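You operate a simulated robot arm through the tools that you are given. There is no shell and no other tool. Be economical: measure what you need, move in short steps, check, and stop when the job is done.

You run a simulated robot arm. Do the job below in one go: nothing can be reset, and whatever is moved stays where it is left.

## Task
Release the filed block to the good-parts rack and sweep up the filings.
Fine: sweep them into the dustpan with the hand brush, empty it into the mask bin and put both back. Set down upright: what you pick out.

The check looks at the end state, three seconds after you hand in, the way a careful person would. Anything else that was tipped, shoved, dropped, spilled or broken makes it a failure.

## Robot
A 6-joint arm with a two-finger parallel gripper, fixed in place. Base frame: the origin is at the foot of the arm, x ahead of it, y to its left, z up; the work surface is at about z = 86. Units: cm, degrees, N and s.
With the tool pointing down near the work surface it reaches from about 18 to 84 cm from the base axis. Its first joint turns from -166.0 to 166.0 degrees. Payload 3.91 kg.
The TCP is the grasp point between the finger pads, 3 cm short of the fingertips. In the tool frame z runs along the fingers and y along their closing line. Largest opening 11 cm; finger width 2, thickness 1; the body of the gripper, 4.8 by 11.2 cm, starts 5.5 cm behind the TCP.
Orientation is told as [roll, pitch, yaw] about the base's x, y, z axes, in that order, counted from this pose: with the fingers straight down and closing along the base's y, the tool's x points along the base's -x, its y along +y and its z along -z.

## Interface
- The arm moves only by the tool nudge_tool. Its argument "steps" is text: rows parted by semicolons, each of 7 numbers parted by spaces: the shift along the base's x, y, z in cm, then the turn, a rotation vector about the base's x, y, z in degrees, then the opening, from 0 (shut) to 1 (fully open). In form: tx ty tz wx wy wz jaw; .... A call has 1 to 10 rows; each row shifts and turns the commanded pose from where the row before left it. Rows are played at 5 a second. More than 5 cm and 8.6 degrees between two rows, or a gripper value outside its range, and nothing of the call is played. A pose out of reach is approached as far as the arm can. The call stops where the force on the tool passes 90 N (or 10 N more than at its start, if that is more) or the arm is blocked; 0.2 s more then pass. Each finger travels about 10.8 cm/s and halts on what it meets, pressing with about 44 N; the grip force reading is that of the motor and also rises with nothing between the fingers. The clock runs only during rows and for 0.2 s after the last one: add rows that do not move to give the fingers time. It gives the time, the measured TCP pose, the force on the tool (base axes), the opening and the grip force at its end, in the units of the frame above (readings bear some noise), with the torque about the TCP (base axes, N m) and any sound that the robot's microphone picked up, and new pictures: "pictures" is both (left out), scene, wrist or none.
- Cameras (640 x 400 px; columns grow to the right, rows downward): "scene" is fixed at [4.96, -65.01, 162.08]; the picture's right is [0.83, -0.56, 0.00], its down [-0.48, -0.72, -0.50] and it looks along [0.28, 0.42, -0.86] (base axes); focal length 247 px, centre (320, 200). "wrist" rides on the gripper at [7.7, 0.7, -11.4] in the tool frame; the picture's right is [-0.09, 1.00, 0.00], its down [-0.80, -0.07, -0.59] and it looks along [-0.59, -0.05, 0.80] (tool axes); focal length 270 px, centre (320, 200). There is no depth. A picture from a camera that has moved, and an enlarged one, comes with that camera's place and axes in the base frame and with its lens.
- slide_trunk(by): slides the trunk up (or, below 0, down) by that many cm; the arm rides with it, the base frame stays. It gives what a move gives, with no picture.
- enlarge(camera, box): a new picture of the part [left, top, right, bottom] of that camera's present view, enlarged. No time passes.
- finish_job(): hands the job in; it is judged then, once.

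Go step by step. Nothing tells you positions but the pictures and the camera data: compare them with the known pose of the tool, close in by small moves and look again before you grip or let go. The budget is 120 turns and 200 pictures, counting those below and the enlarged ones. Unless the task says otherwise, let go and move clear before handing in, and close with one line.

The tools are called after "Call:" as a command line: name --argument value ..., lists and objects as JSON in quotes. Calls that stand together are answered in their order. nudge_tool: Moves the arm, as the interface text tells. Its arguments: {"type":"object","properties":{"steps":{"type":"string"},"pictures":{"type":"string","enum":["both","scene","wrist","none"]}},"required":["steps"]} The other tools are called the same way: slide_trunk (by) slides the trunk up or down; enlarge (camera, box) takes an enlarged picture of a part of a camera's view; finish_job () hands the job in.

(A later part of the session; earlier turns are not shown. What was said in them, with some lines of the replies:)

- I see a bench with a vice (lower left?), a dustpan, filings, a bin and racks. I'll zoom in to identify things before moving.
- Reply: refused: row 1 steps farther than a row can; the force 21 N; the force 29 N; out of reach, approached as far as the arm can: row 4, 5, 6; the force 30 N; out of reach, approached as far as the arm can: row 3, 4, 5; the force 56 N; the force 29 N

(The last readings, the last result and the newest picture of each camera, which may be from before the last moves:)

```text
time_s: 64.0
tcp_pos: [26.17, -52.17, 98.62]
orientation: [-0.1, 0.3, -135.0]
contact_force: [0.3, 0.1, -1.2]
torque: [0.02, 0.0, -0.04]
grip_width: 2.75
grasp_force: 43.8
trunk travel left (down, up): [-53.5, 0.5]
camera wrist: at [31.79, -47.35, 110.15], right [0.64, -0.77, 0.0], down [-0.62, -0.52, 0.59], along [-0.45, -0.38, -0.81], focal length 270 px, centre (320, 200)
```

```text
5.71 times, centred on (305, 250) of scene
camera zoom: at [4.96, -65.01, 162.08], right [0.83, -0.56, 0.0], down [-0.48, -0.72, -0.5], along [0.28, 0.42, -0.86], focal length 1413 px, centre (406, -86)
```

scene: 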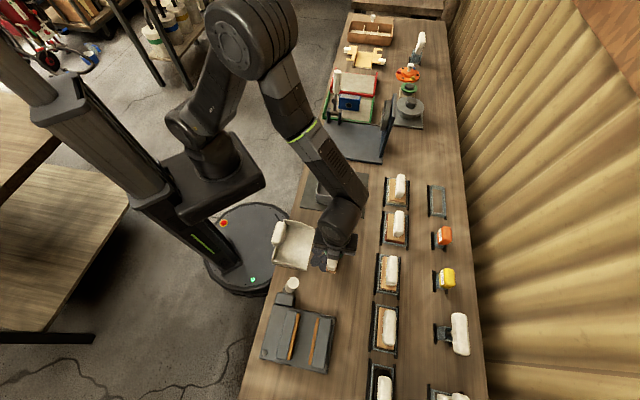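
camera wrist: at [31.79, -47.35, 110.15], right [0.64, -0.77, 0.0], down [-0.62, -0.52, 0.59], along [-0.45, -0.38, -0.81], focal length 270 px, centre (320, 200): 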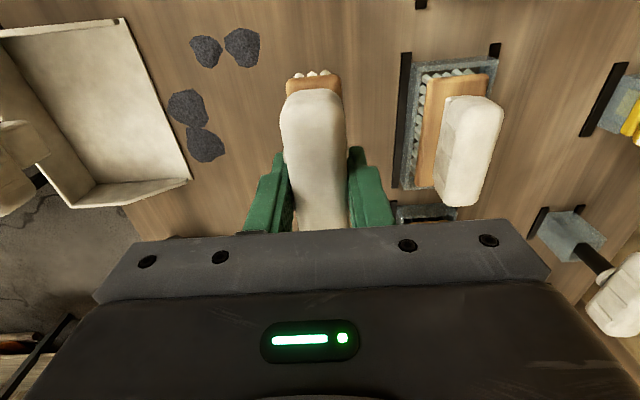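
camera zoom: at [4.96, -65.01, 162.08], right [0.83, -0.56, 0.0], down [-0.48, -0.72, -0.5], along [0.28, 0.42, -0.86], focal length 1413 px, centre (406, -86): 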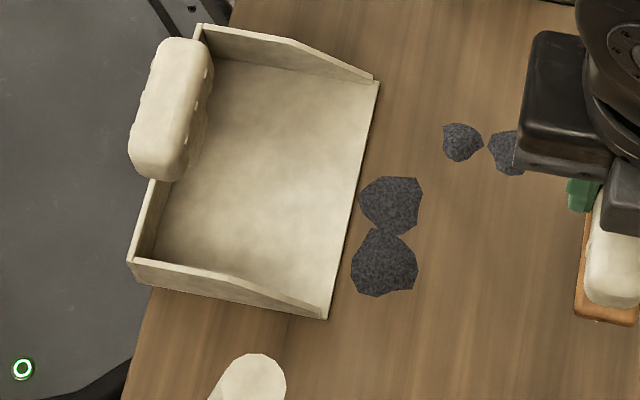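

Call:
nudge_tool --steps "2.26 2.26 -2 0 0 0 0.15;0 0 -3 0 0 0 0.15;0 0 -1.35 0 0 0 0.15;-1 1 0 0 0 0 0.15;-1 1 0 0 0 0 0.15;-1 1 0 0 0 0 0.15;-1 1 0 0 0 0 0.15;-1 1 0 0 0 0 0.15;-1 1 0 0 0 0 0.15;0 0 0 0 0 0 0.15" --pictures "wrist"

Call:
enlarge --camera "wrist" --box '[100, 0, 420, 240]'

```text
time_s: 66.2
tcp_pos: [22.39, -44.19, 92.3]
orientation: [0.2, 0.3, -135.0]
contact_force: [12.0, -12.9, 26.4]
torque: [-0.43, -0.67, -0.01]
grip_width: 2.74
grasp_force: 43.2
trunk travel left (down, up): [-53.5, 0.5]
camera wrist: at [28.11, -39.19, 103.84], right [0.64, -0.77, 0.0], down [-0.62, -0.52, 0.59], along [-0.45, -0.38, -0.81], focal length 270 px, centre (320, 200)
```

wrist: 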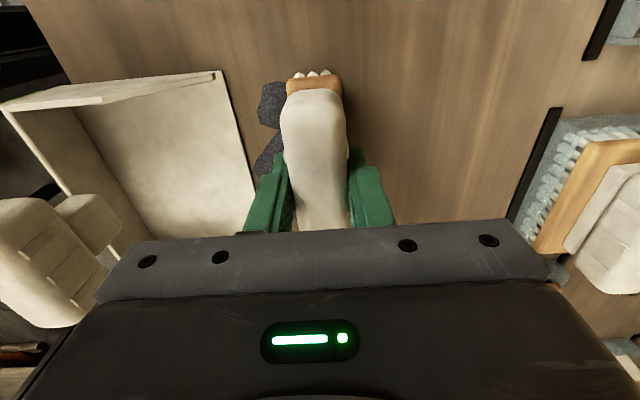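

```text
1.67 times, centred on (260, 120) of wrist
camera zoom: at [28.11, -39.19, 103.84], right [0.64, -0.77, 0.0], down [-0.62, -0.52, 0.59], along [-0.45, -0.38, -0.81], focal length 450 px, centre (420, 333)
```

zoom: 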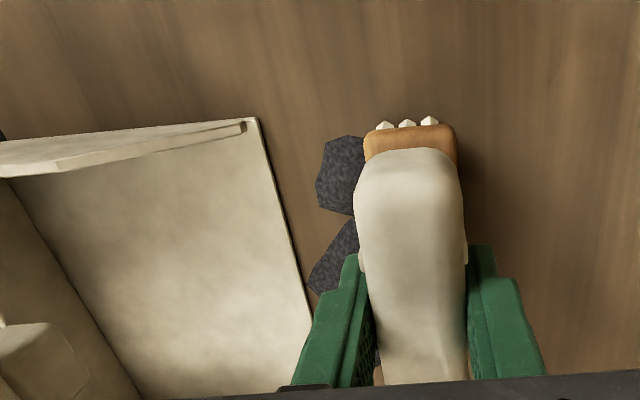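

Call:
nudge_tool --steps "-0.8 0.8 0.05 0 0 0 0.15;-0.8 0.8 0 0 0 0 0.15;-0.8 0.8 0 0 0 0 0.15;0 0 0 0 0 0 0.15" --pictures "none"

Call:
enlarge --camera "wrist" --box '[100, 0, 420, 240]'

Call:
enlarge --camera "scene" --box '[265, 205, 361, 285]'

```text
time_s: 67.2
tcp_pos: [19.94, -41.72, 92.26]
orientation: [0.1, 0.5, -135.0]
contact_force: [11.5, -11.9, 24.0]
torque: [-0.69, -0.34, 0.05]
grip_width: 2.77
grasp_force: 43.9
trunk travel left (down, up): [-53.5, 0.5]
```

```text
1.67 times, centred on (260, 120) of wrist
camera zoom: at [25.62, -36.74, 103.84], right [0.64, -0.77, 0.0], down [-0.62, -0.52, 0.59], along [-0.45, -0.38, -0.81], focal length 450 px, centre (420, 333)
```

zoom: 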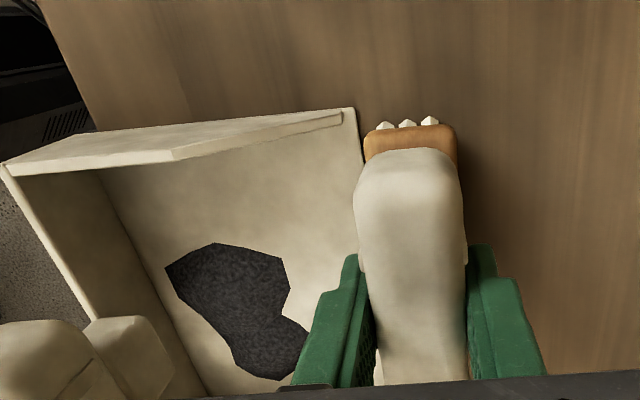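

```text
5.00 times, centred on (313, 245) of scene
camera zoom: at [4.96, -65.01, 162.08], right [0.83, -0.56, 0.0], down [-0.48, -0.72, -0.5], along [0.28, 0.42, -0.86], focal length 1237 px, centre (355, -25)
```

zoom: 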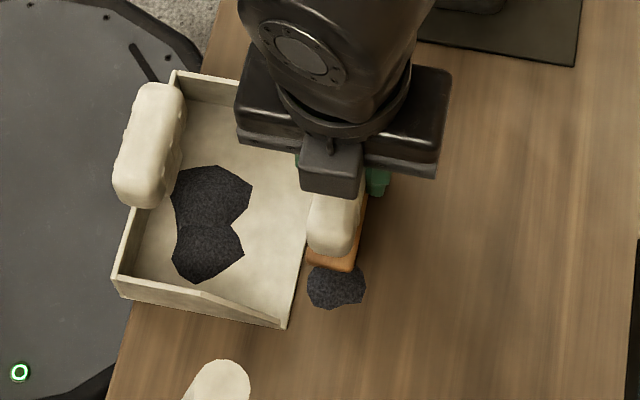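

Call:
nudge_tool --steps "0 0 2.5 0 0 0 0.15;2.5 -2.5 1 0 0 0 0.15;1 -4 0 0 0 0 0.15;0 0 -1.75 0 0 0 0.15;0 0 -1.75 0 0 0 0.15;-0.9 0.9 0 0 0 0 0.15;-0.9 0.9 0 0 0 0 0.15;-0.9 0.9 0 0 0 0 0.15;0 0 0 0 0 0 0.15" --pictures "none"

Call:
enlarge --camera "scene" --box '[265, 205, 361, 285]'

```text
time_s: 69.2
tcp_pos: [20.77, -45.53, 92.28]
orientation: [0.1, 0.3, -135.0]
contact_force: [9.3, -9.2, 19.6]
torque: [-0.27, -0.49, 0.05]
grip_width: 2.75
grasp_force: 44.1
trunk travel left (down, up): [-53.5, 0.5]
```

```text
5.00 times, centred on (313, 245) of scene
camera zoom: at [4.96, -65.01, 162.08], right [0.83, -0.56, 0.0], down [-0.48, -0.72, -0.5], along [0.28, 0.42, -0.86], focal length 1237 px, centre (355, -25)
```

zoom: 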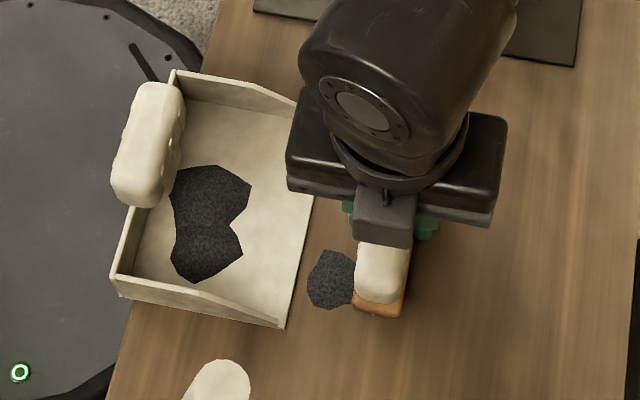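

Most filings are in the pan; one clump is ahead of the brush. I push it in over the last 3 cm.

Call:
nudge_tool --steps "-0.8 0.8 0 0 0 0 0.15;-0.8 0.8 0 0 0 0 0.15;-0.7 0.7 0 0 0 0 0.15;0 0 0 0 0 0 0.15" --pictures "none"

Call:
enlarge --camera "scene" --box '[265, 205, 361, 285]'

```text
time_s: 70.2
tcp_pos: [18.48, -43.35, 92.22]
orientation: [0.1, 0.3, -135.0]
contact_force: [13.3, -13.1, 25.3]
torque: [-0.51, -0.63, 0.04]
grip_width: 2.74
grasp_force: 44.5
trunk travel left (down, up): [-53.5, 0.5]
```

```text
5.00 times, centred on (313, 245) of scene
camera zoom: at [4.96, -65.01, 162.08], right [0.83, -0.56, 0.0], down [-0.48, -0.72, -0.5], along [0.28, 0.42, -0.86], focal length 1237 px, centre (355, -25)
```

zoom: 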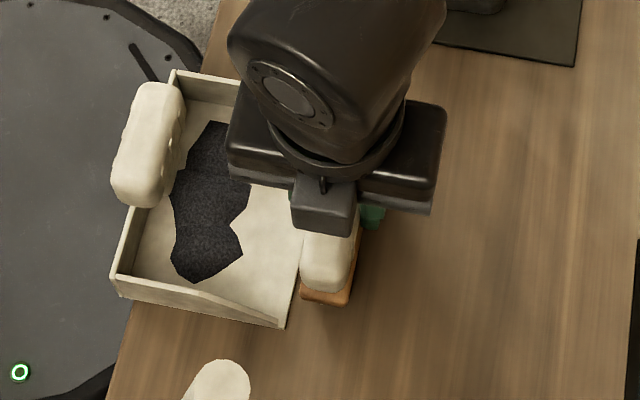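

Call:
nudge_tool --steps "0 0 3 0 0 0 0.15;2.5 -2.5 3 0 0 0 0.15;3 -2.5 3 0 0 0 0.15;4 -2 2 0 0 0 0.15;4.5 0 0 0 0 0 0.15;4.5 0 0 0 0 0 0.15;4.5 0 0 0 0 0 0.15;0 0 0 0 0 0 0.15" --pictures "both"

Call:
enlarge --camera "scene" --box '[265, 200, 385, 290]'

```text
time_s: 72.0
tcp_pos: [41.28, -50.36, 103.09]
orientation: [0.0, 0.4, -135.1]
contact_force: [-0.8, -0.1, -2.7]
torque: [0.03, -0.02, 0.01]
grip_width: 2.73
grasp_force: 44.3
trunk travel left (down, up): [-53.5, 0.5]
camera wrist: at [47.06, -45.37, 114.72], right [0.64, -0.77, 0.0], down [-0.62, -0.52, 0.59], along [-0.45, -0.38, -0.81], focal length 270 px, centre (320, 200)
```

scene: 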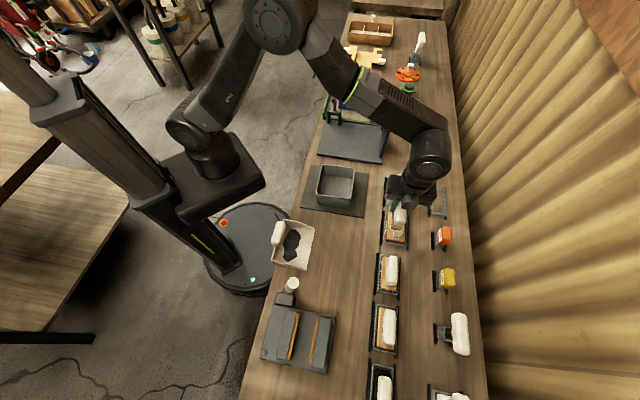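
wrist: 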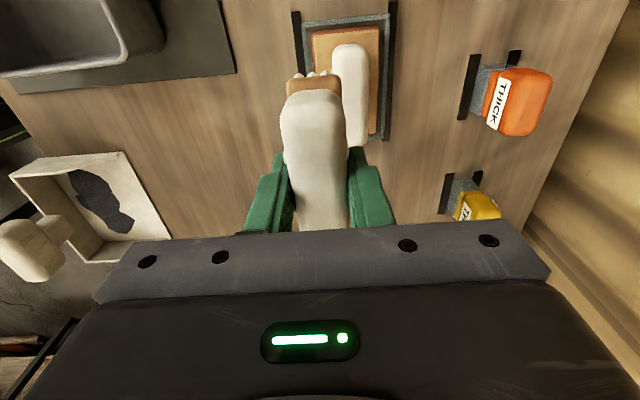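

```text
4.44 times, centred on (325, 245) of scene
camera zoom: at [4.96, -65.01, 162.08], right [0.83, -0.56, 0.0], down [-0.48, -0.72, -0.5], along [0.28, 0.42, -0.86], focal length 1099 px, centre (298, 0)
```

zoom: 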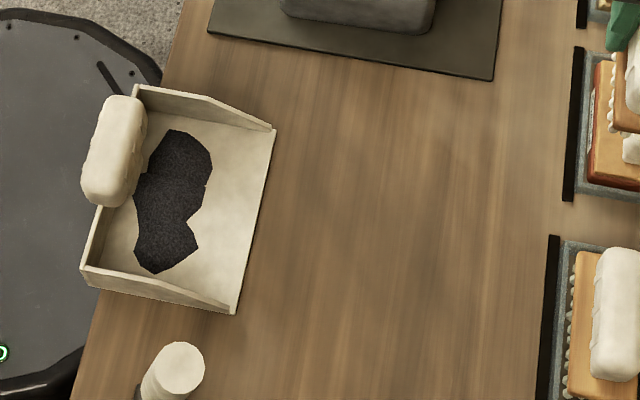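

Call:
nudge_tool --steps "4.13 0.14 0.25 0 0 0 0.15;4.13 0.14 0.25 0 0 0 0.15;4.13 0.14 0.25 0 0 0 0.15;4.13 0.14 0.25 0 0 0 0.15;3 0 -2.5 0 0 0 0.15;2 -1 -2.5 0 0 0 0.15;1.05 -0.97 -2 0 0 0 0.15;0 0 0 0 0 0 0.15" --pictures "wrist"

```text
time_s: 73.8
tcp_pos: [63.87, -51.63, 97.28]
orientation: [0.0, 0.5, -135.0]
contact_force: [0.4, 0.7, -2.3]
torque: [0.02, -0.06, 0.02]
grip_width: 2.77
grasp_force: 44.1
trunk travel left (down, up): [-53.5, 0.5]
camera wrist: at [69.61, -46.61, 108.75], right [0.64, -0.77, 0.0], down [-0.62, -0.52, 0.59], along [-0.45, -0.38, -0.81], focal length 270 px, centre (320, 200)
```

wrist: 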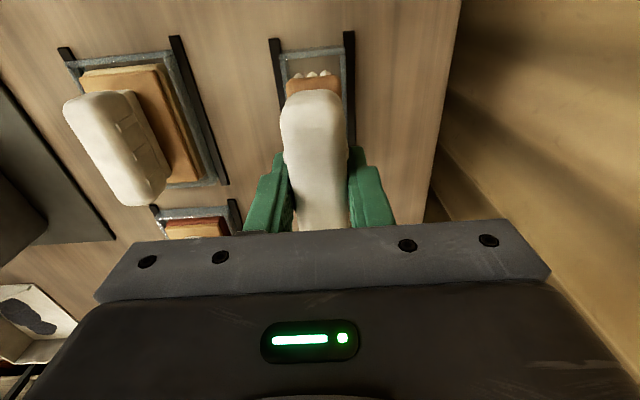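

Call:
nudge_tool --steps "0 -0.07 -1.5 0 0 0 0.15;0 0 -1.5 0 0 0 0.15;0 0 -1 0 0 0 0.15;0 0 -0.5 0 0 0 0.15;0 0 -0.3 0 0 0 0.15;0 0 0 0 0 0 0.15" --pictures "wrist"

```text
time_s: 75.2
tcp_pos: [64.03, -51.65, 92.4]
orientation: [0.0, 0.4, -135.0]
contact_force: [-0.5, 0.5, -1.4]
torque: [0.05, -0.02, -0.04]
grip_width: 2.77
grasp_force: 43.3
trunk travel left (down, up): [-53.5, 0.5]
camera wrist: at [69.71, -46.7, 103.95], right [0.64, -0.77, 0.0], down [-0.62, -0.52, 0.59], along [-0.45, -0.38, -0.81], focal length 270 px, centre (320, 200)
```

wrist: 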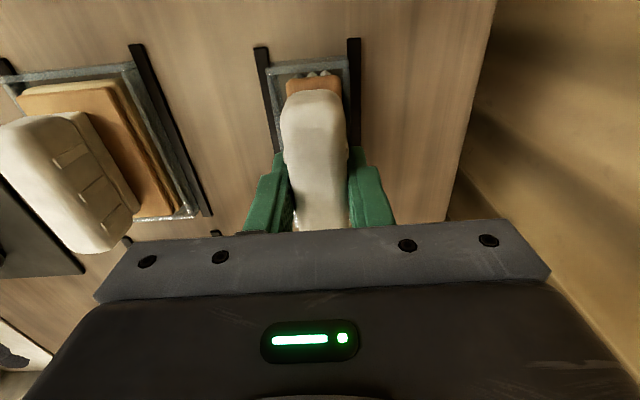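

Call:
nudge_tool --steps "0 0 -0.1 0 0 0 0.15;0 0 0 0 0 0 0.3;0 0 0 0 0 0 0.5;0 0 0 0 0 0 0.6;0 0 2 0 0 0 0.6;0 0 2 0 0 0 0.6;0 0 2 0 0 0 0.6;0 0 0 0 0 0 0.6" --pictures "wrist"

Call:
enlarge --camera "wrist" --box '[240, 20, 400, 200]'

```text
time_s: 77.0
tcp_pos: [63.97, -51.69, 98.31]
orientation: [0.0, 0.4, -135.1]
contact_force: [0.4, -0.8, -0.2]
torque: [-0.02, 0.01, 0.0]
grip_width: 6.6
grasp_force: 0.0
trunk travel left (down, up): [-53.5, 0.5]
camera wrist: at [69.67, -46.65, 109.87], right [0.64, -0.77, 0.0], down [-0.62, -0.52, 0.59], along [-0.45, -0.38, -0.81], focal length 270 px, centre (320, 200)
```

wrist: 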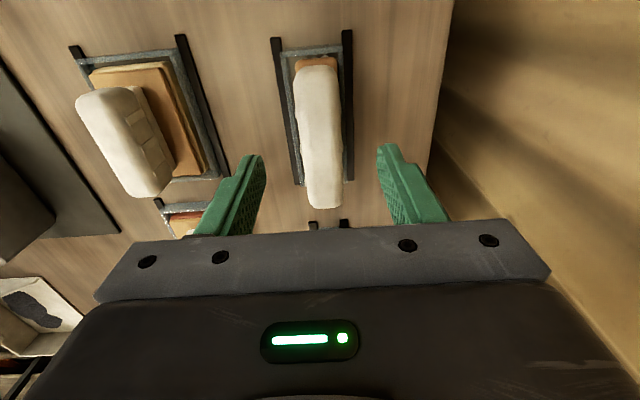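

```text
2.22 times, centred on (320, 110) of wrist
camera zoom: at [69.67, -46.65, 109.87], right [0.64, -0.77, 0.0], down [-0.62, -0.52, 0.59], along [-0.45, -0.38, -0.81], focal length 601 px, centre (320, 400)
```

zoom: 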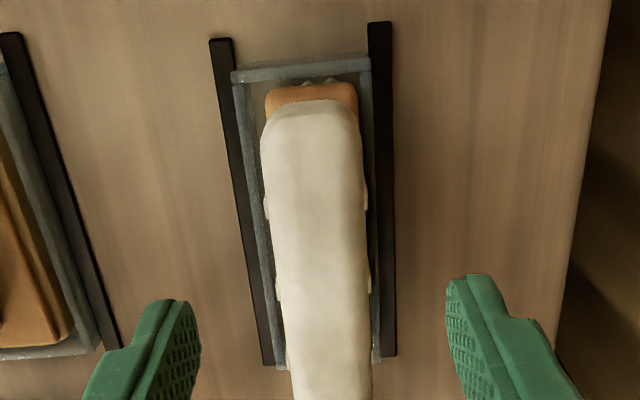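

Call:
nudge_tool --steps "-3.05 2.92 2 0 0 0 0.6;-3.05 2.92 2 0 0 0 0.6;-3.05 2.92 2 0 0 0 0.6;-3.05 2.92 2 0 0 0 0.6;-3.05 2.92 2 0 0 0 0.6;-3.05 2.92 2 0 0 0 0.6;-3.05 2.92 2 0 0 0 0.6;-3.05 2.92 2 0 0 0 0.6;0 0 0 0 0 0 0.6" --pictures "wrist"

Call:
nudge_tool --steps "0 0 0 5.6 5.6 0 0.6;0 0 0 5.6 5.6 0 0.6;0 0 0 5.6 5.6 0 0.6;0 0 0 5.6 5.6 0 0.6;0 0 0 5.6 5.6 0 0.6;0 0 0 5.6 5.6 0 0.6;0 0 0 5.6 5.6 0 0.6;0 0 0 5.6 5.6 0 0.6;0 0 0 0 0 0 0.6" --pictures "scene"

```text
time_s: 79.0
tcp_pos: [39.52, -28.29, 114.1]
orientation: [-0.1, 0.4, -135.0]
contact_force: [0.5, 0.1, -0.2]
torque: [-0.02, 0.0, 0.03]
grip_width: 6.58
grasp_force: 0.1
trunk travel left (down, up): [-53.5, 0.5]
camera wrist: at [45.29, -23.42, 125.75], right [0.64, -0.77, 0.0], down [-0.62, -0.52, 0.59], along [-0.45, -0.38, -0.81], focal length 270 px, centre (320, 200)
```

wrist: 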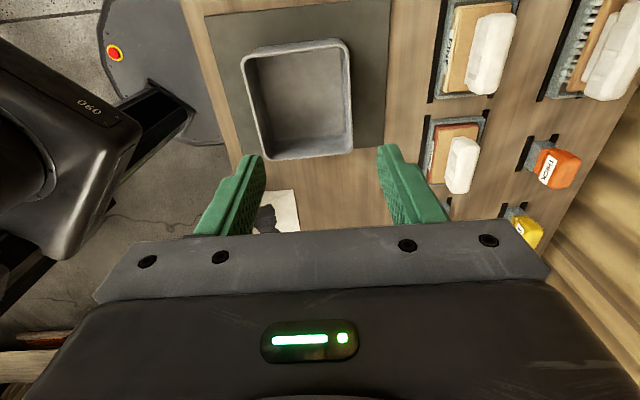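

```text
time_s: 81.0
tcp_pos: [34.69, -24.07, 106.93]
orientation: [-63.1, 0.2, -135.4]
contact_force: [0.7, 0.9, 0.2]
torque: [-0.07, 0.02, 0.0]
grip_width: 6.6
grasp_force: 0.1
out of reach, approached as far as the arm can: row 6, 7, 8
trunk travel left (down, up): [-53.5, 0.5]
```

scene: 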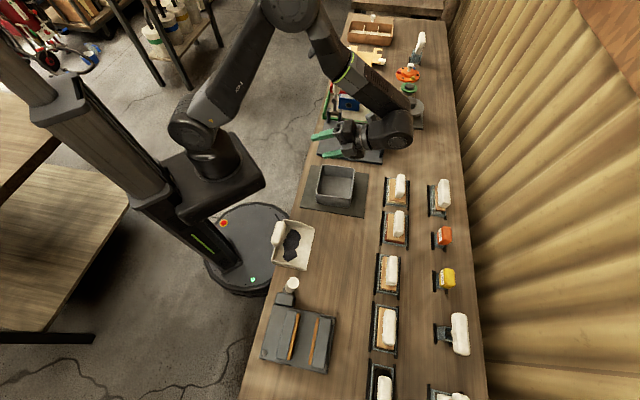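

Call:
nudge_tool --steps "0 0 1 -5.57 -5.57 0 0.6;0 0 1 -5.57 -5.57 0 0.6;0 0 1 -5.57 -5.57 0 0.6;-3.5 -1.5 0 -5.57 -5.57 0 0.6;-3.5 -1.5 0 -5.57 -5.57 0 0.6;-3.5 -1.5 0 -5.57 -5.57 0 0.6;-3.5 -1.5 0 -5.57 -5.57 0 0.6;-3.5 -1.5 0 -5.57 -5.57 0 0.6;-3.3 -1.7 0 0 0 0 0.6;-3.3 -1.7 0 0 0 0 0.6" --pictures "both"

```text
time_s: 83.2
tcp_pos: [10.63, -34.94, 109.94]
orientation: [-0.3, 0.4, -135.1]
contact_force: [0.8, -0.8, 0.4]
torque: [0.03, -0.01, -0.01]
grip_width: 6.6
grasp_force: 0.1
trunk travel left (down, up): [-53.5, 0.5]
camera wrist: at [16.24, -30.05, 121.57], right [0.64, -0.77, -0.01], down [-0.62, -0.52, 0.59], along [-0.45, -0.37, -0.81], focal length 270 px, centre (320, 200)
```

scene: 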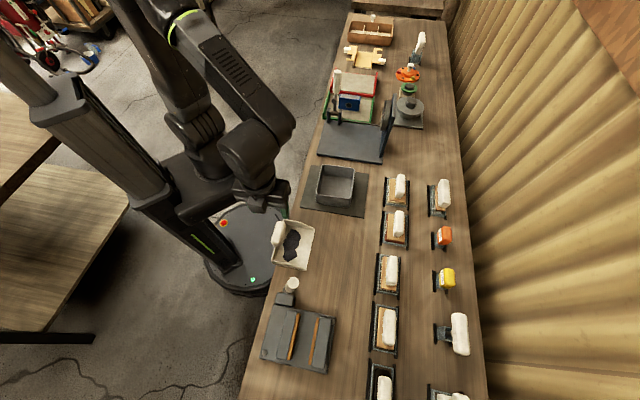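
wrist: 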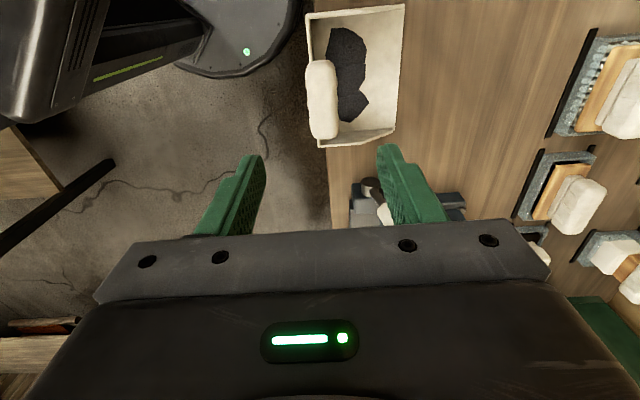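

Call:
enlarge --camera "wrist" --box '[280, 0, 430, 160]'

Call:
enlarge --camera "scene" --box '[260, 210, 330, 280]'

```text
2.50 times, centred on (355, 80) of wrist
camera zoom: at [16.24, -30.05, 121.57], right [0.64, -0.77, -0.01], down [-0.62, -0.52, 0.59], along [-0.45, -0.37, -0.81], focal length 676 px, centre (232, 500)
```

zoom: 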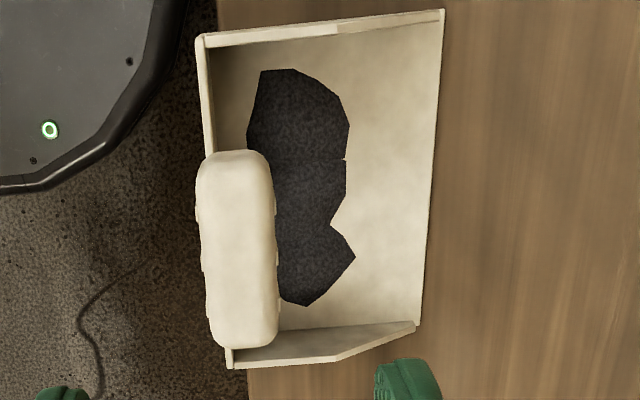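

```text
5.71 times, centred on (295, 245) of scene
camera zoom: at [4.96, -65.01, 162.08], right [0.83, -0.56, 0.0], down [-0.48, -0.72, -0.5], along [0.28, 0.42, -0.86], focal length 1413 px, centre (463, -57)
```

zoom: 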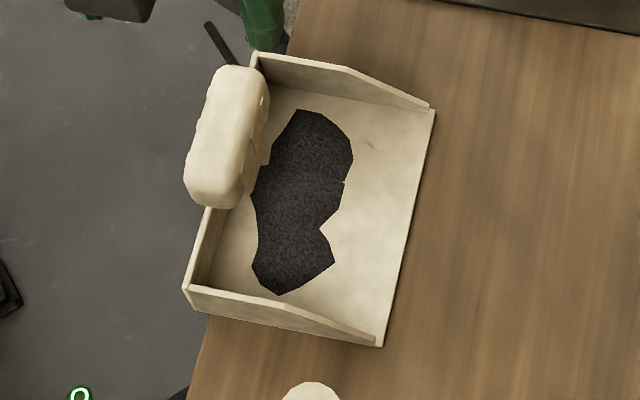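

Call:
nudge_tool --steps "0 0 -4 0 0 0 0.6;0 0 -4 0 0 0 0.6;0 0 -3 0 0 0 0.6;0 0 0 0 0 0 0.6" --pictures "wrist"

```text
time_s: 84.2
tcp_pos: [10.49, -34.92, 98.96]
orientation: [-0.4, 0.4, -135.0]
contact_force: [0.0, -0.6, -0.5]
torque: [0.0, 0.02, 0.02]
grip_width: 6.6
grasp_force: 0.1
trunk travel left (down, up): [-53.5, 0.5]
camera wrist: at [16.33, -30.04, 110.52], right [0.64, -0.77, -0.01], down [-0.62, -0.52, 0.59], along [-0.46, -0.37, -0.81], focal length 270 px, centre (320, 200)
```

wrist: 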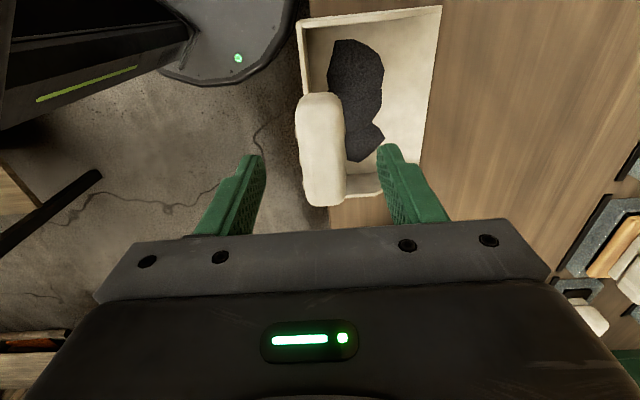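

Call:
nudge_tool --steps "0 0 -2 0 0 0 0.6;0 0 -1.8 0 0 0 0.6;0 0 0 0 0 0 0.45;0 0 0 0 0 0 0.3;0 0 0 0 0 0 0.2;0 0 0 0 0 0 0.15;0 0 0 0 0 0 0.15" --pictures "both"

```text
time_s: 85.8
tcp_pos: [10.56, -35.05, 95.21]
orientation: [-0.3, 0.3, -135.0]
contact_force: [1.3, -2.1, 1.1]
torque: [-0.29, -0.22, -0.05]
grip_width: 2.75
grasp_force: 44.3
trunk travel left (down, up): [-53.5, 0.5]
camera wrist: at [16.35, -30.12, 106.76], right [0.64, -0.77, -0.01], down [-0.62, -0.52, 0.59], along [-0.46, -0.37, -0.81], focal length 270 px, centre (320, 200)
```

scene: 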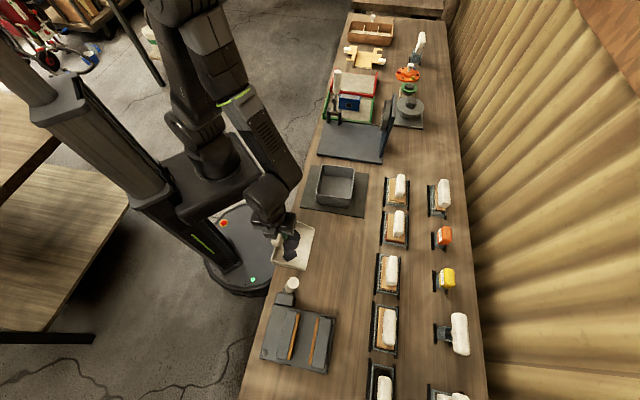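
wrist: 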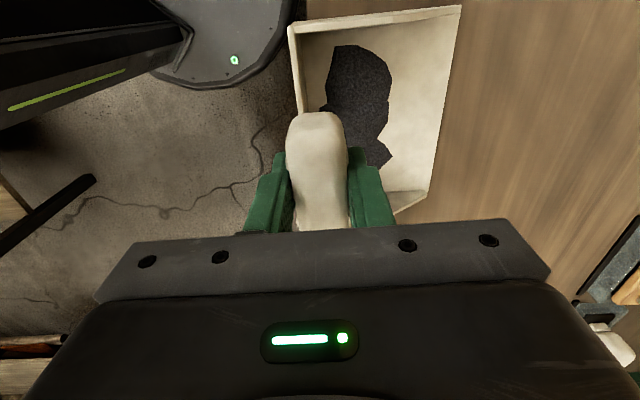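

Call:
nudge_tool --steps "0 0 1 0 0 0 0.15;0 0 2 0 0 0 0.15;0 0 3 0 0 0 0.15;0 0 3.5 0 0 0 0.15;0 0 3.5 0 0 0 0.15;0 0 0 0 0 0 0.15" --pictures "both"

```text
time_s: 87.2
tcp_pos: [10.64, -34.85, 108.2]
orientation: [-0.3, 0.5, -135.0]
contact_force: [0.1, 0.0, -1.9]
torque: [0.04, 0.04, 0.01]
grip_width: 2.78
grasp_force: 44.1
trunk travel left (down, up): [-53.5, 0.5]
camera wrist: at [16.36, -30.01, 119.78], right [0.64, -0.77, -0.01], down [-0.62, -0.52, 0.59], along [-0.46, -0.37, -0.81], focal length 270 px, centre (320, 200)
```

scene: 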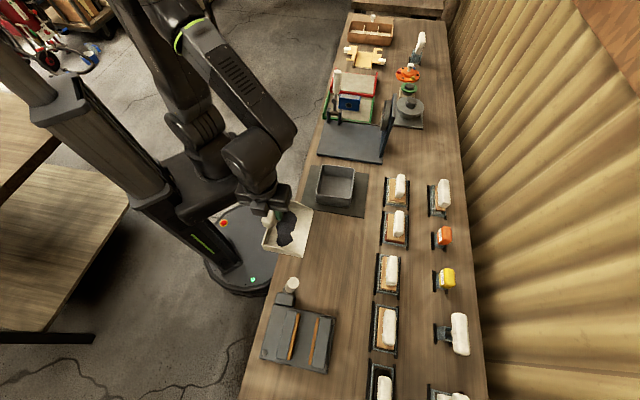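
wrist: 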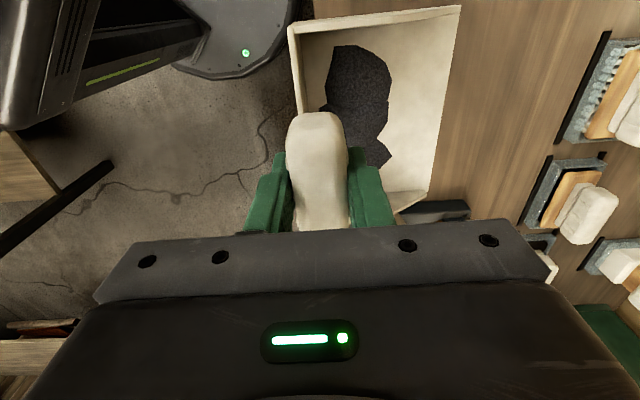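

Call:
nudge_tool --steps "3.03 2.27 0 0 0 0 0.15;3.03 2.27 0 0 0 0 0.15;3.03 2.27 0 0 0 0 0.15;3.03 2.27 0 0 0 0 0.15;3.03 2.27 0 0 0 0 0.15;3.03 2.27 0 0 0 0 0.15;0 0 0 0 0 0 0.15" --pictures "both"

```text
time_s: 88.8
tcp_pos: [28.8, -21.4, 108.26]
orientation: [-0.4, 0.4, -135.1]
contact_force: [0.0, -0.2, -2.2]
torque: [0.06, 0.05, 0.01]
grip_width: 2.77
grasp_force: 44.3
trunk travel left (down, up): [-53.5, 0.5]
camera wrist: at [34.49, -16.52, 119.84], right [0.64, -0.77, -0.01], down [-0.62, -0.52, 0.59], along [-0.46, -0.37, -0.81], focal length 270 px, centre (320, 200)
```

scene: 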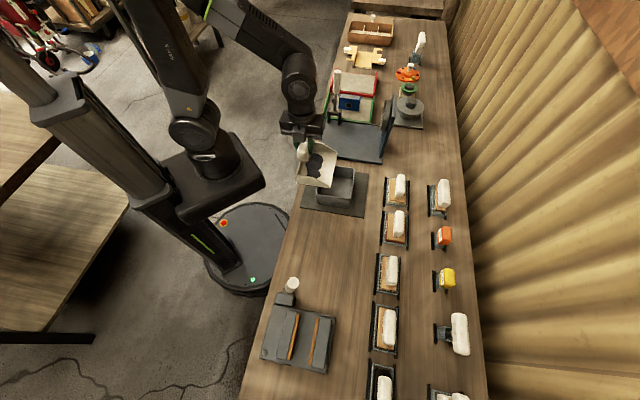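
wrist: 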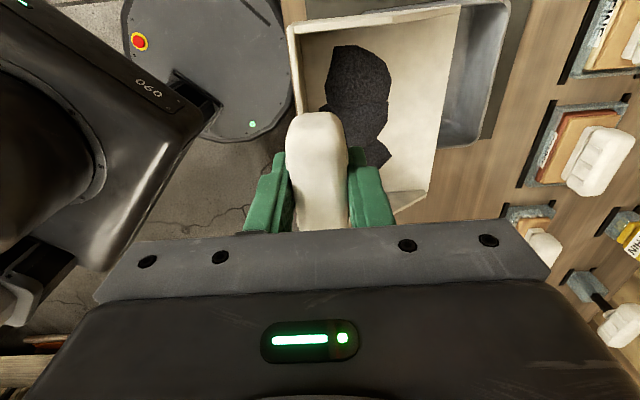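

Call:
nudge_tool --steps "1 -1 0 5.6 5.6 0 0.15;1 -1 0 5.6 5.6 0 0.15;1.1 -1.1 0 5.6 5.6 0 0.15;1.2 -1.2 0 5.6 5.6 0 0.15;1.25 -1.25 0 5.6 5.6 0 0.15;0 0 0 0 0 0 0.15;0 0 0 0 0 0 0.15" --pictures "both"

Call:
enlarge --camera "scene" --box '[280, 120, 400, 220]'

```text
time_s: 90.4
tcp_pos: [34.23, -26.88, 108.29]
orientation: [-40.0, 0.3, -135.3]
contact_force: [0.1, 0.2, -1.9]
torque: [-0.05, -0.05, -0.01]
grip_width: 2.78
grasp_force: 43.4
trunk travel left (down, up): [-53.5, 0.5]
camera wrist: at [45.14, -27.13, 116.6], right [0.48, -0.6, -0.64], down [-0.34, -0.8, 0.5], along [-0.81, -0.02, -0.59], focal length 270 px, centre (320, 200)
```

scene: 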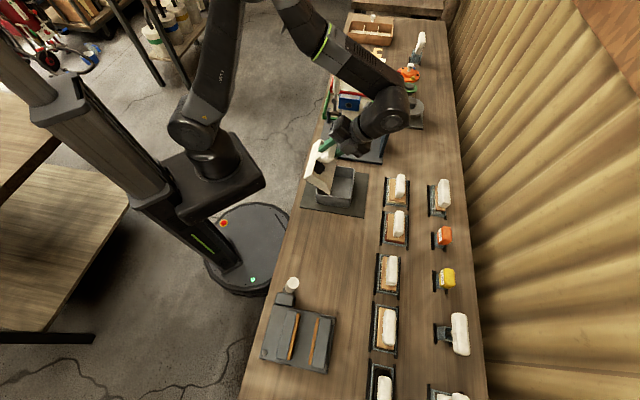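
wrist: 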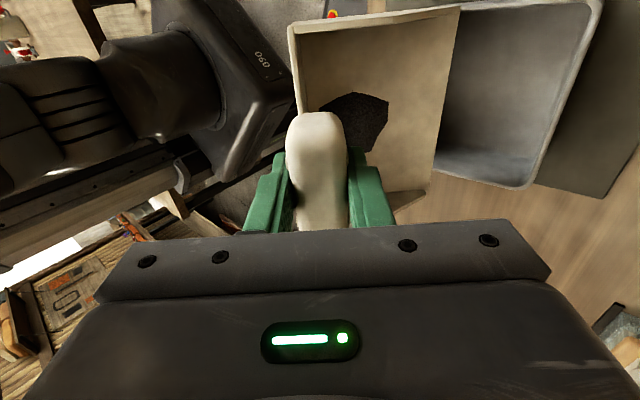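

```text
4.00 times, centred on (340, 170) of scene
camera zoom: at [4.96, -65.01, 162.08], right [0.83, -0.56, 0.0], down [-0.48, -0.72, -0.5], along [0.28, 0.42, -0.86], focal length 989 px, centre (240, 320)
```

zoom: 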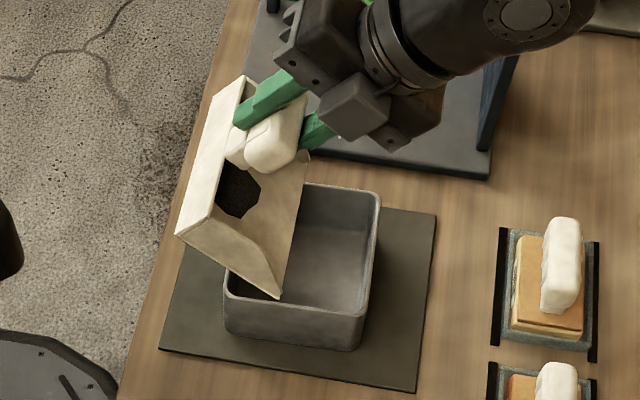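

Call:
nudge_tool --steps "1.1 -1.1 0 5.6 5.6 0 0.15;0 0 0 0 0 0 0.15;0 0 0 0 0 0 0.15;0 0 0 0 0 0 0.15" --pictures "wrist"

Call:
enlarge --camera "scene" --box '[280, 120, 400, 220]'

```text
time_s: 91.4
tcp_pos: [35.53, -28.05, 108.21]
orientation: [-47.9, 0.3, -135.3]
contact_force: [-0.4, -0.1, -2.3]
torque: [-0.04, -0.05, 0.04]
grip_width: 2.76
grasp_force: 43.9
trunk travel left (down, up): [-53.5, 0.5]
camera wrist: at [47.04, -29.01, 115.43], right [0.41, -0.53, -0.74], down [-0.29, -0.84, 0.45], along [-0.86, 0.03, -0.5], focal length 270 px, centre (320, 200)
```

wrist: 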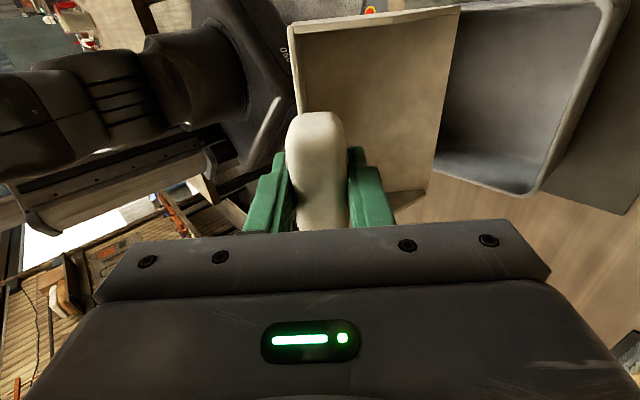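

```text
4.00 times, centred on (340, 170) of scene
camera zoom: at [4.96, -65.01, 162.08], right [0.83, -0.56, 0.0], down [-0.48, -0.72, -0.5], along [0.28, 0.42, -0.86], focal length 989 px, centre (240, 320)
```

zoom: 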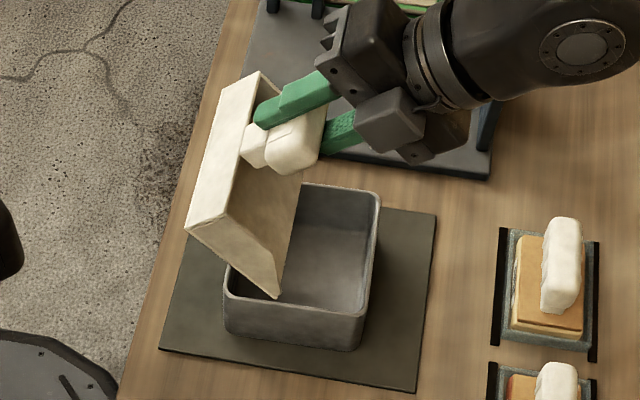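

Call:
nudge_tool --steps "0 0 0 0 0 0 0.15;-1.1 1.1 0.3 -5.6 -5.6 0 0.15;-1.25 1.25 0.3 -5.6 -5.6 0 0.15;-1.2 1.2 0 -5.6 -5.6 0 0.15;-1.1 1.1 0 -5.6 -5.6 0 0.15;-1 1 0 -5.6 -5.6 0 0.15;-1 1 0 -5.6 -5.6 0 0.15;-2.4 -2.1 0 0 0 0 0.15;-3.03 -2.27 0 0 0 0 0.15;-3.03 -2.27 0 0 0 0 0.15" --pictures "both"

Call:
enlarge --camera "scene" --box '[280, 140, 400, 230]'

```text
time_s: 93.6
tcp_pos: [20.11, -28.05, 108.82]
orientation: [-0.3, 0.4, -134.9]
contact_force: [-0.2, 0.2, -2.9]
torque: [0.06, 0.01, -0.02]
grip_width: 2.77
grasp_force: 43.6
trunk travel left (down, up): [-53.5, 0.5]
camera wrist: at [25.95, -23.13, 120.4], right [0.64, -0.77, -0.01], down [-0.62, -0.52, 0.59], along [-0.45, -0.37, -0.81], focal length 270 px, centre (320, 200)
```

scene: 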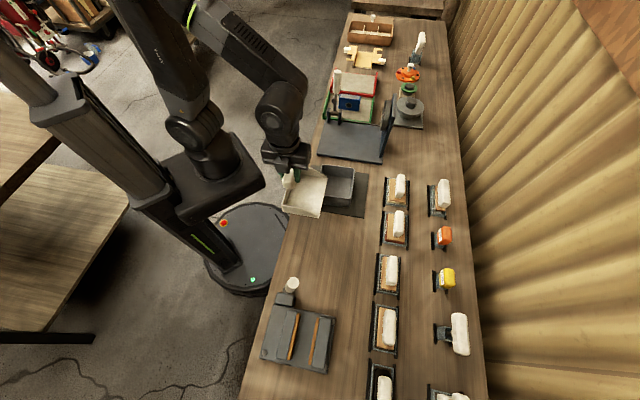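
wrist: 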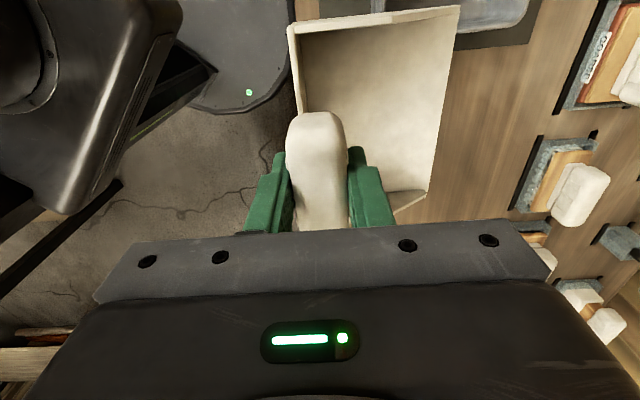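

```text
4.44 times, centred on (340, 185) of scene
camera zoom: at [4.96, -65.01, 162.08], right [0.83, -0.56, 0.0], down [-0.48, -0.72, -0.5], along [0.28, 0.42, -0.86], focal length 1099 px, centre (231, 267)
```

zoom: 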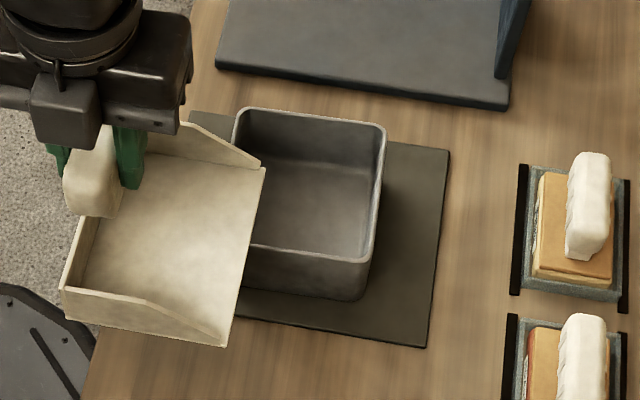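

Call:
nudge_tool --steps "-3.18 -2.32 0 0 0 0 0.15;-3.18 -2.32 0 0 0 0 0.15;-3.18 -2.32 0 0 0 0 0.15;0 0 -4 0 0 0 0.15;0 0 -4 0 0 0 0.15;0 0 -3 0 0 0 0.15;0 0 -1.5 0 0 0 0.15;0 0 0 0 0 0 0.15" --pictures "both"

```text
time_s: 95.4
tcp_pos: [10.75, -34.89, 96.17]
orientation: [-0.3, 0.4, -135.0]
contact_force: [0.9, -0.7, -2.3]
torque: [0.05, 0.04, 0.01]
grip_width: 2.76
grasp_force: 44.6
trunk travel left (down, up): [-53.5, 0.5]
camera wrist: at [16.49, -30.11, 107.81], right [0.64, -0.77, -0.01], down [-0.62, -0.52, 0.59], along [-0.45, -0.37, -0.81], focal length 270 px, centre (320, 200)
```

scene: 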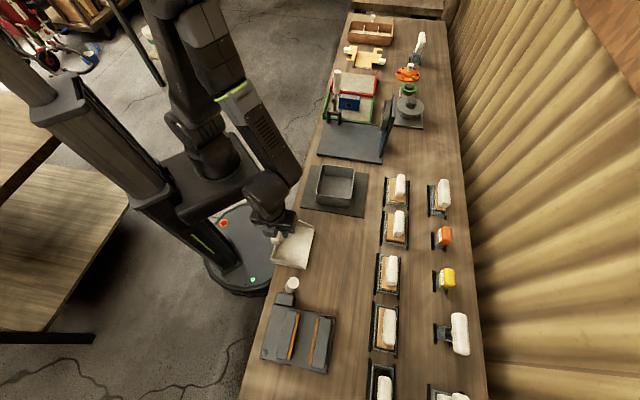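
wrist: 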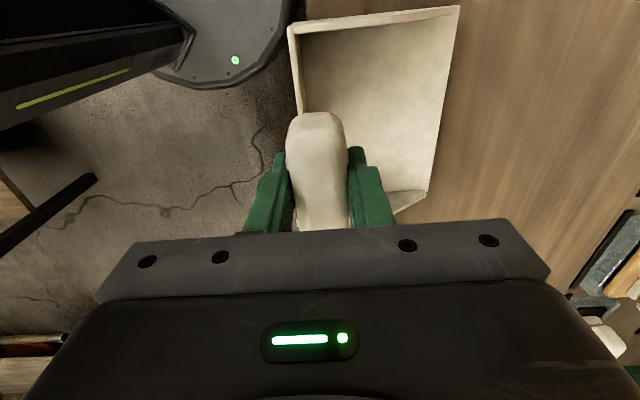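

Call:
nudge_tool --steps "-0.1 0 -0.5 0 0 0 0.15;0 0 -0.3 0 0 0 0.15;0 0 -0.15 0 0 0 0.15;0 0 0 0 0 0 0.15" --pictures "none"

```text
time_s: 96.4
tcp_pos: [10.52, -35.0, 95.32]
orientation: [-0.4, 0.4, -135.0]
contact_force: [-1.5, 0.3, -1.1]
torque: [0.03, 0.06, 0.03]
grip_width: 2.79
grasp_force: 43.9
trunk travel left (down, up): [-53.5, 0.5]
```

Call:
nudge_tool --steps "0 0 -0.1 0 0 0 0.15;0 0 0 0 0 0 0.25;0 0 0 0 0 0 0.4;0 0 0 0 0 0 0.6;0 0 0 0 0 0 0.6;0 0 3 0 0 0 0.6;0 0 4 0 0 0 0.6;0 0 4.5 0 0 0 0.6;0 0 4.5 0 0 0 0.6;0 0 0 0 0 0 0.6" --pictures "both"

Call:
enlarge --camera "scene" --box '[230, 200, 390, 300]'

```text
time_s: 98.6
tcp_pos: [10.77, -34.87, 111.2]
orientation: [-0.4, 0.4, -135.0]
contact_force: [0.0, 0.2, -0.1]
torque: [0.01, 0.01, -0.02]
grip_width: 6.61
grasp_force: 0.1
trunk travel left (down, up): [-53.5, 0.5]
camera wrist: at [16.49, -29.98, 122.82], right [0.64, -0.77, -0.01], down [-0.62, -0.52, 0.59], along [-0.46, -0.37, -0.81], focal length 270 px, centre (320, 200)
```

scene: 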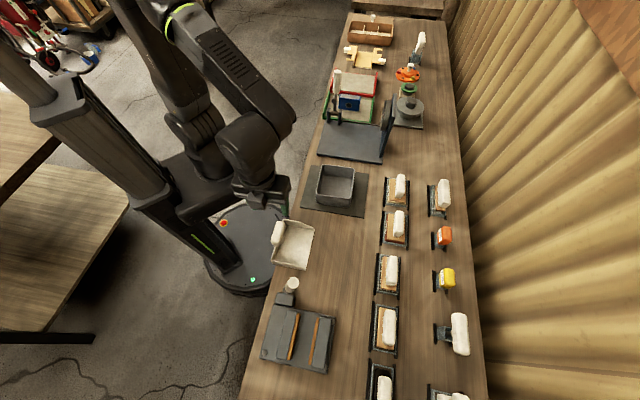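
wrist: 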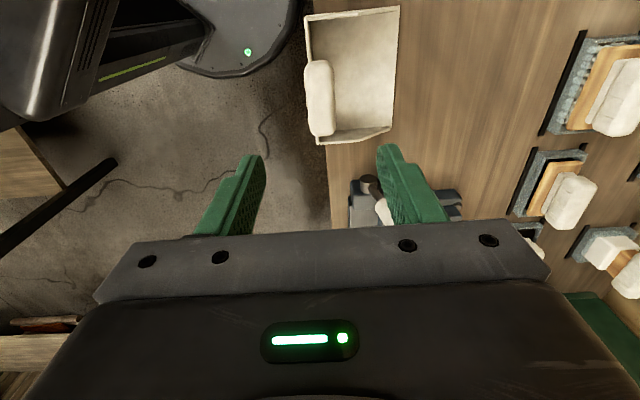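

```text
4.00 times, centred on (310, 250) of scene
camera zoom: at [4.96, -65.01, 162.08], right [0.83, -0.56, 0.0], down [-0.48, -0.72, -0.5], along [0.28, 0.42, -0.86], focal length 989 px, centre (360, 0)
```

zoom: 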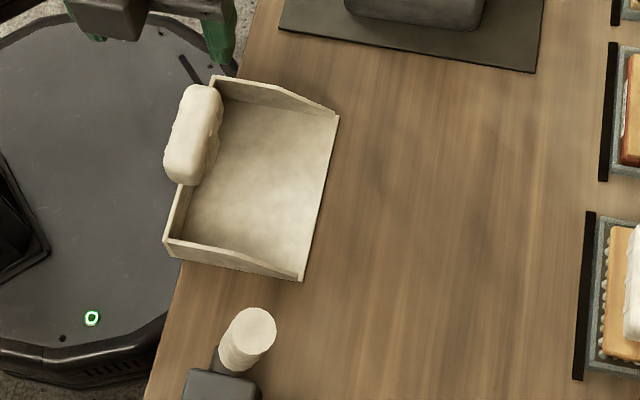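

Call:
nudge_tool --steps "3.8 1 1 0 0 0 0.6;3.8 1 1 0 0 0 0.6;3.8 1 1 0 0 0 0.6;3.8 1 1 0 0 0 0.6;0 0 0 0 0 0 0.6" --pictures "wrist"

Call:
enlarge --camera "wrist" --box '[200, 0, 440, 180]'

Call:
enlarge --camera "scene" --box '[400, 160, 480, 220]'

Call:
enlarge --camera "scene" --box '[300, 60, 420, 150]'

```text
time_s: 99.8
tcp_pos: [25.93, -30.94, 115.19]
orientation: [-0.4, 0.4, -135.0]
contact_force: [-0.8, -0.5, 0.4]
torque: [0.0, -0.03, 0.0]
grip_width: 6.6
grasp_force: 0.0
trunk travel left (down, up): [-53.5, 0.5]
camera wrist: at [31.69, -26.03, 126.75], right [0.64, -0.77, -0.01], down [-0.62, -0.52, 0.59], along [-0.46, -0.37, -0.81], focal length 270 px, centre (320, 200)
```

wrist: 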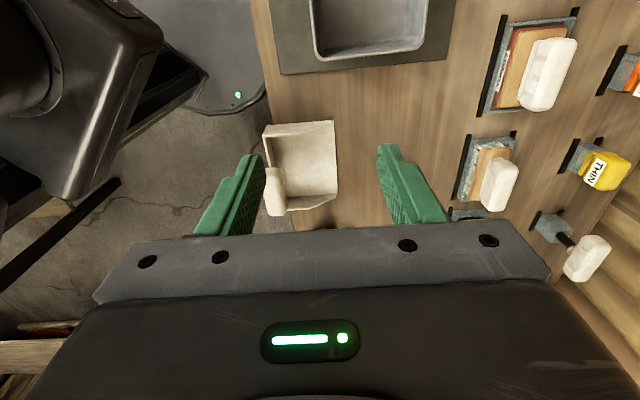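

```text
2.22 times, centred on (320, 90) of wrist
camera zoom: at [31.69, -26.03, 126.75], right [0.64, -0.77, -0.01], down [-0.62, -0.52, 0.59], along [-0.46, -0.37, -0.81], focal length 601 px, centre (320, 444)
```

zoom: 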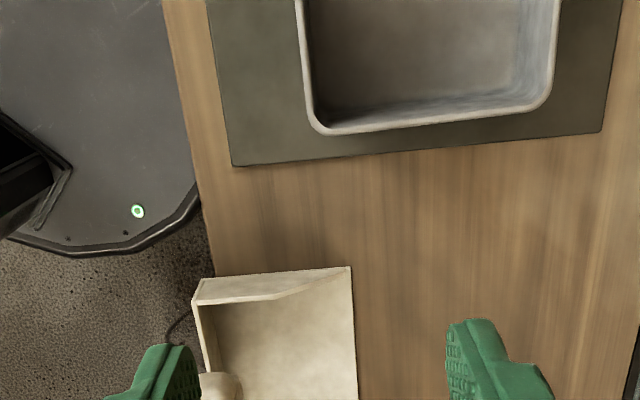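

```text
6.67 times, centred on (440, 190) of scene
camera zoom: at [4.96, -65.01, 162.08], right [0.83, -0.56, 0.0], down [-0.48, -0.72, -0.5], along [0.28, 0.42, -0.86], focal length 1649 px, centre (-480, 267)
```

zoom: 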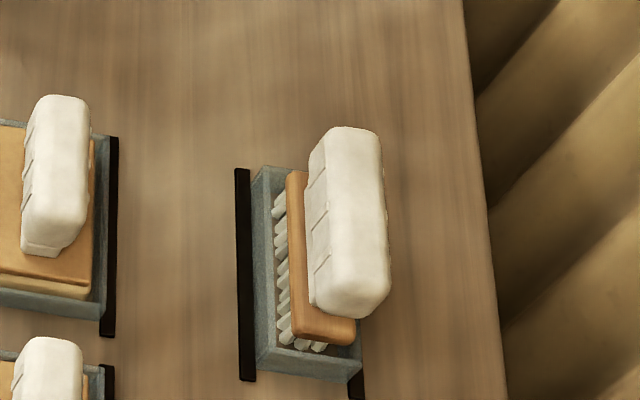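

```text
4.44 times, centred on (360, 105) of scene
camera zoom: at [4.96, -65.01, 162.08], right [0.83, -0.56, 0.0], down [-0.48, -0.72, -0.5], along [0.28, 0.42, -0.86], focal length 1099 px, centre (142, 622)
```

zoom: 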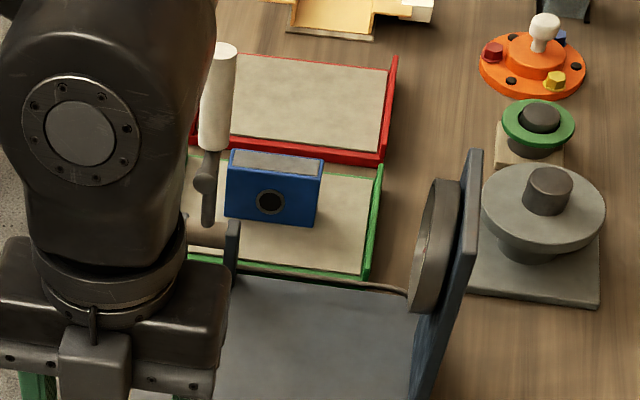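

Call:
nudge_tool --steps "3.2 1.8 2 0 0 0 0.6;3.2 1.8 2 0 0 0 0.6;0 0 0 0 0 0 0.6" --pictures "wrist"

Call:
enlarge --camera "wrist" --box '[200, 0, 420, 160]'

```text
time_s: 100.6
tcp_pos: [32.25, -27.34, 119.27]
orientation: [-0.3, 0.5, -135.0]
contact_force: [0.0, -0.1, 0.1]
torque: [-0.02, 0.0, -0.01]
grip_width: 6.6
grasp_force: 0.0
trunk travel left (down, up): [-53.5, 0.5]
camera wrist: at [38.08, -22.42, 130.83], right [0.64, -0.77, -0.01], down [-0.62, -0.52, 0.59], along [-0.46, -0.37, -0.81], focal length 270 px, centre (320, 200)
```

wrist: 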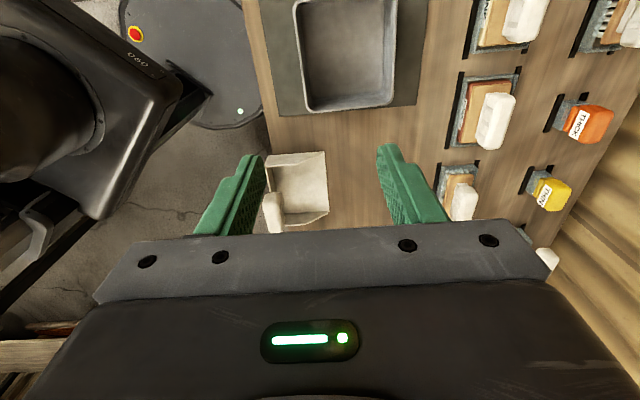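

```text
2.50 times, centred on (310, 80) of wrist
camera zoom: at [38.08, -22.42, 130.83], right [0.64, -0.77, -0.01], down [-0.62, -0.52, 0.59], along [-0.46, -0.37, -0.81], focal length 676 px, centre (345, 500)
```

zoom: 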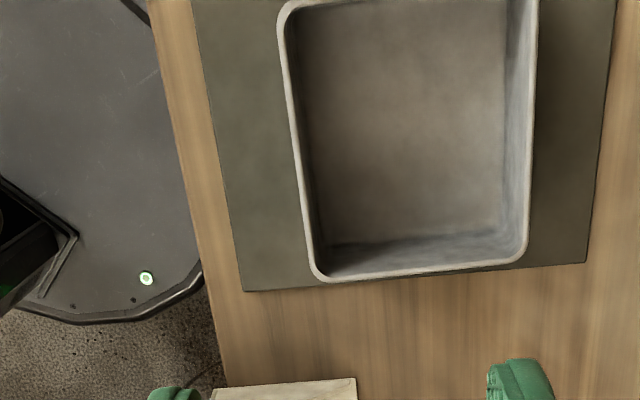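

The pan, bench and mat are clean, the brush and dustpan are back in place, and the block stands upright in the GOOD rack. The arm is clear, so I'm handing in.

Call:
finish_job

```text
The job is handed in.
```

I handed the job in. The block stands upright in the GOOD rack, the bench is swept, and the brush and dustpan are back in place. I couldn't see any filings in the bin after emptying the pan, but none showed in the pan or on the bench and mat either. I took the steel tub on the mat to be the mask bin, and the narrow brush to be the hand brush. Neither was labelled. The vice lever is left open.
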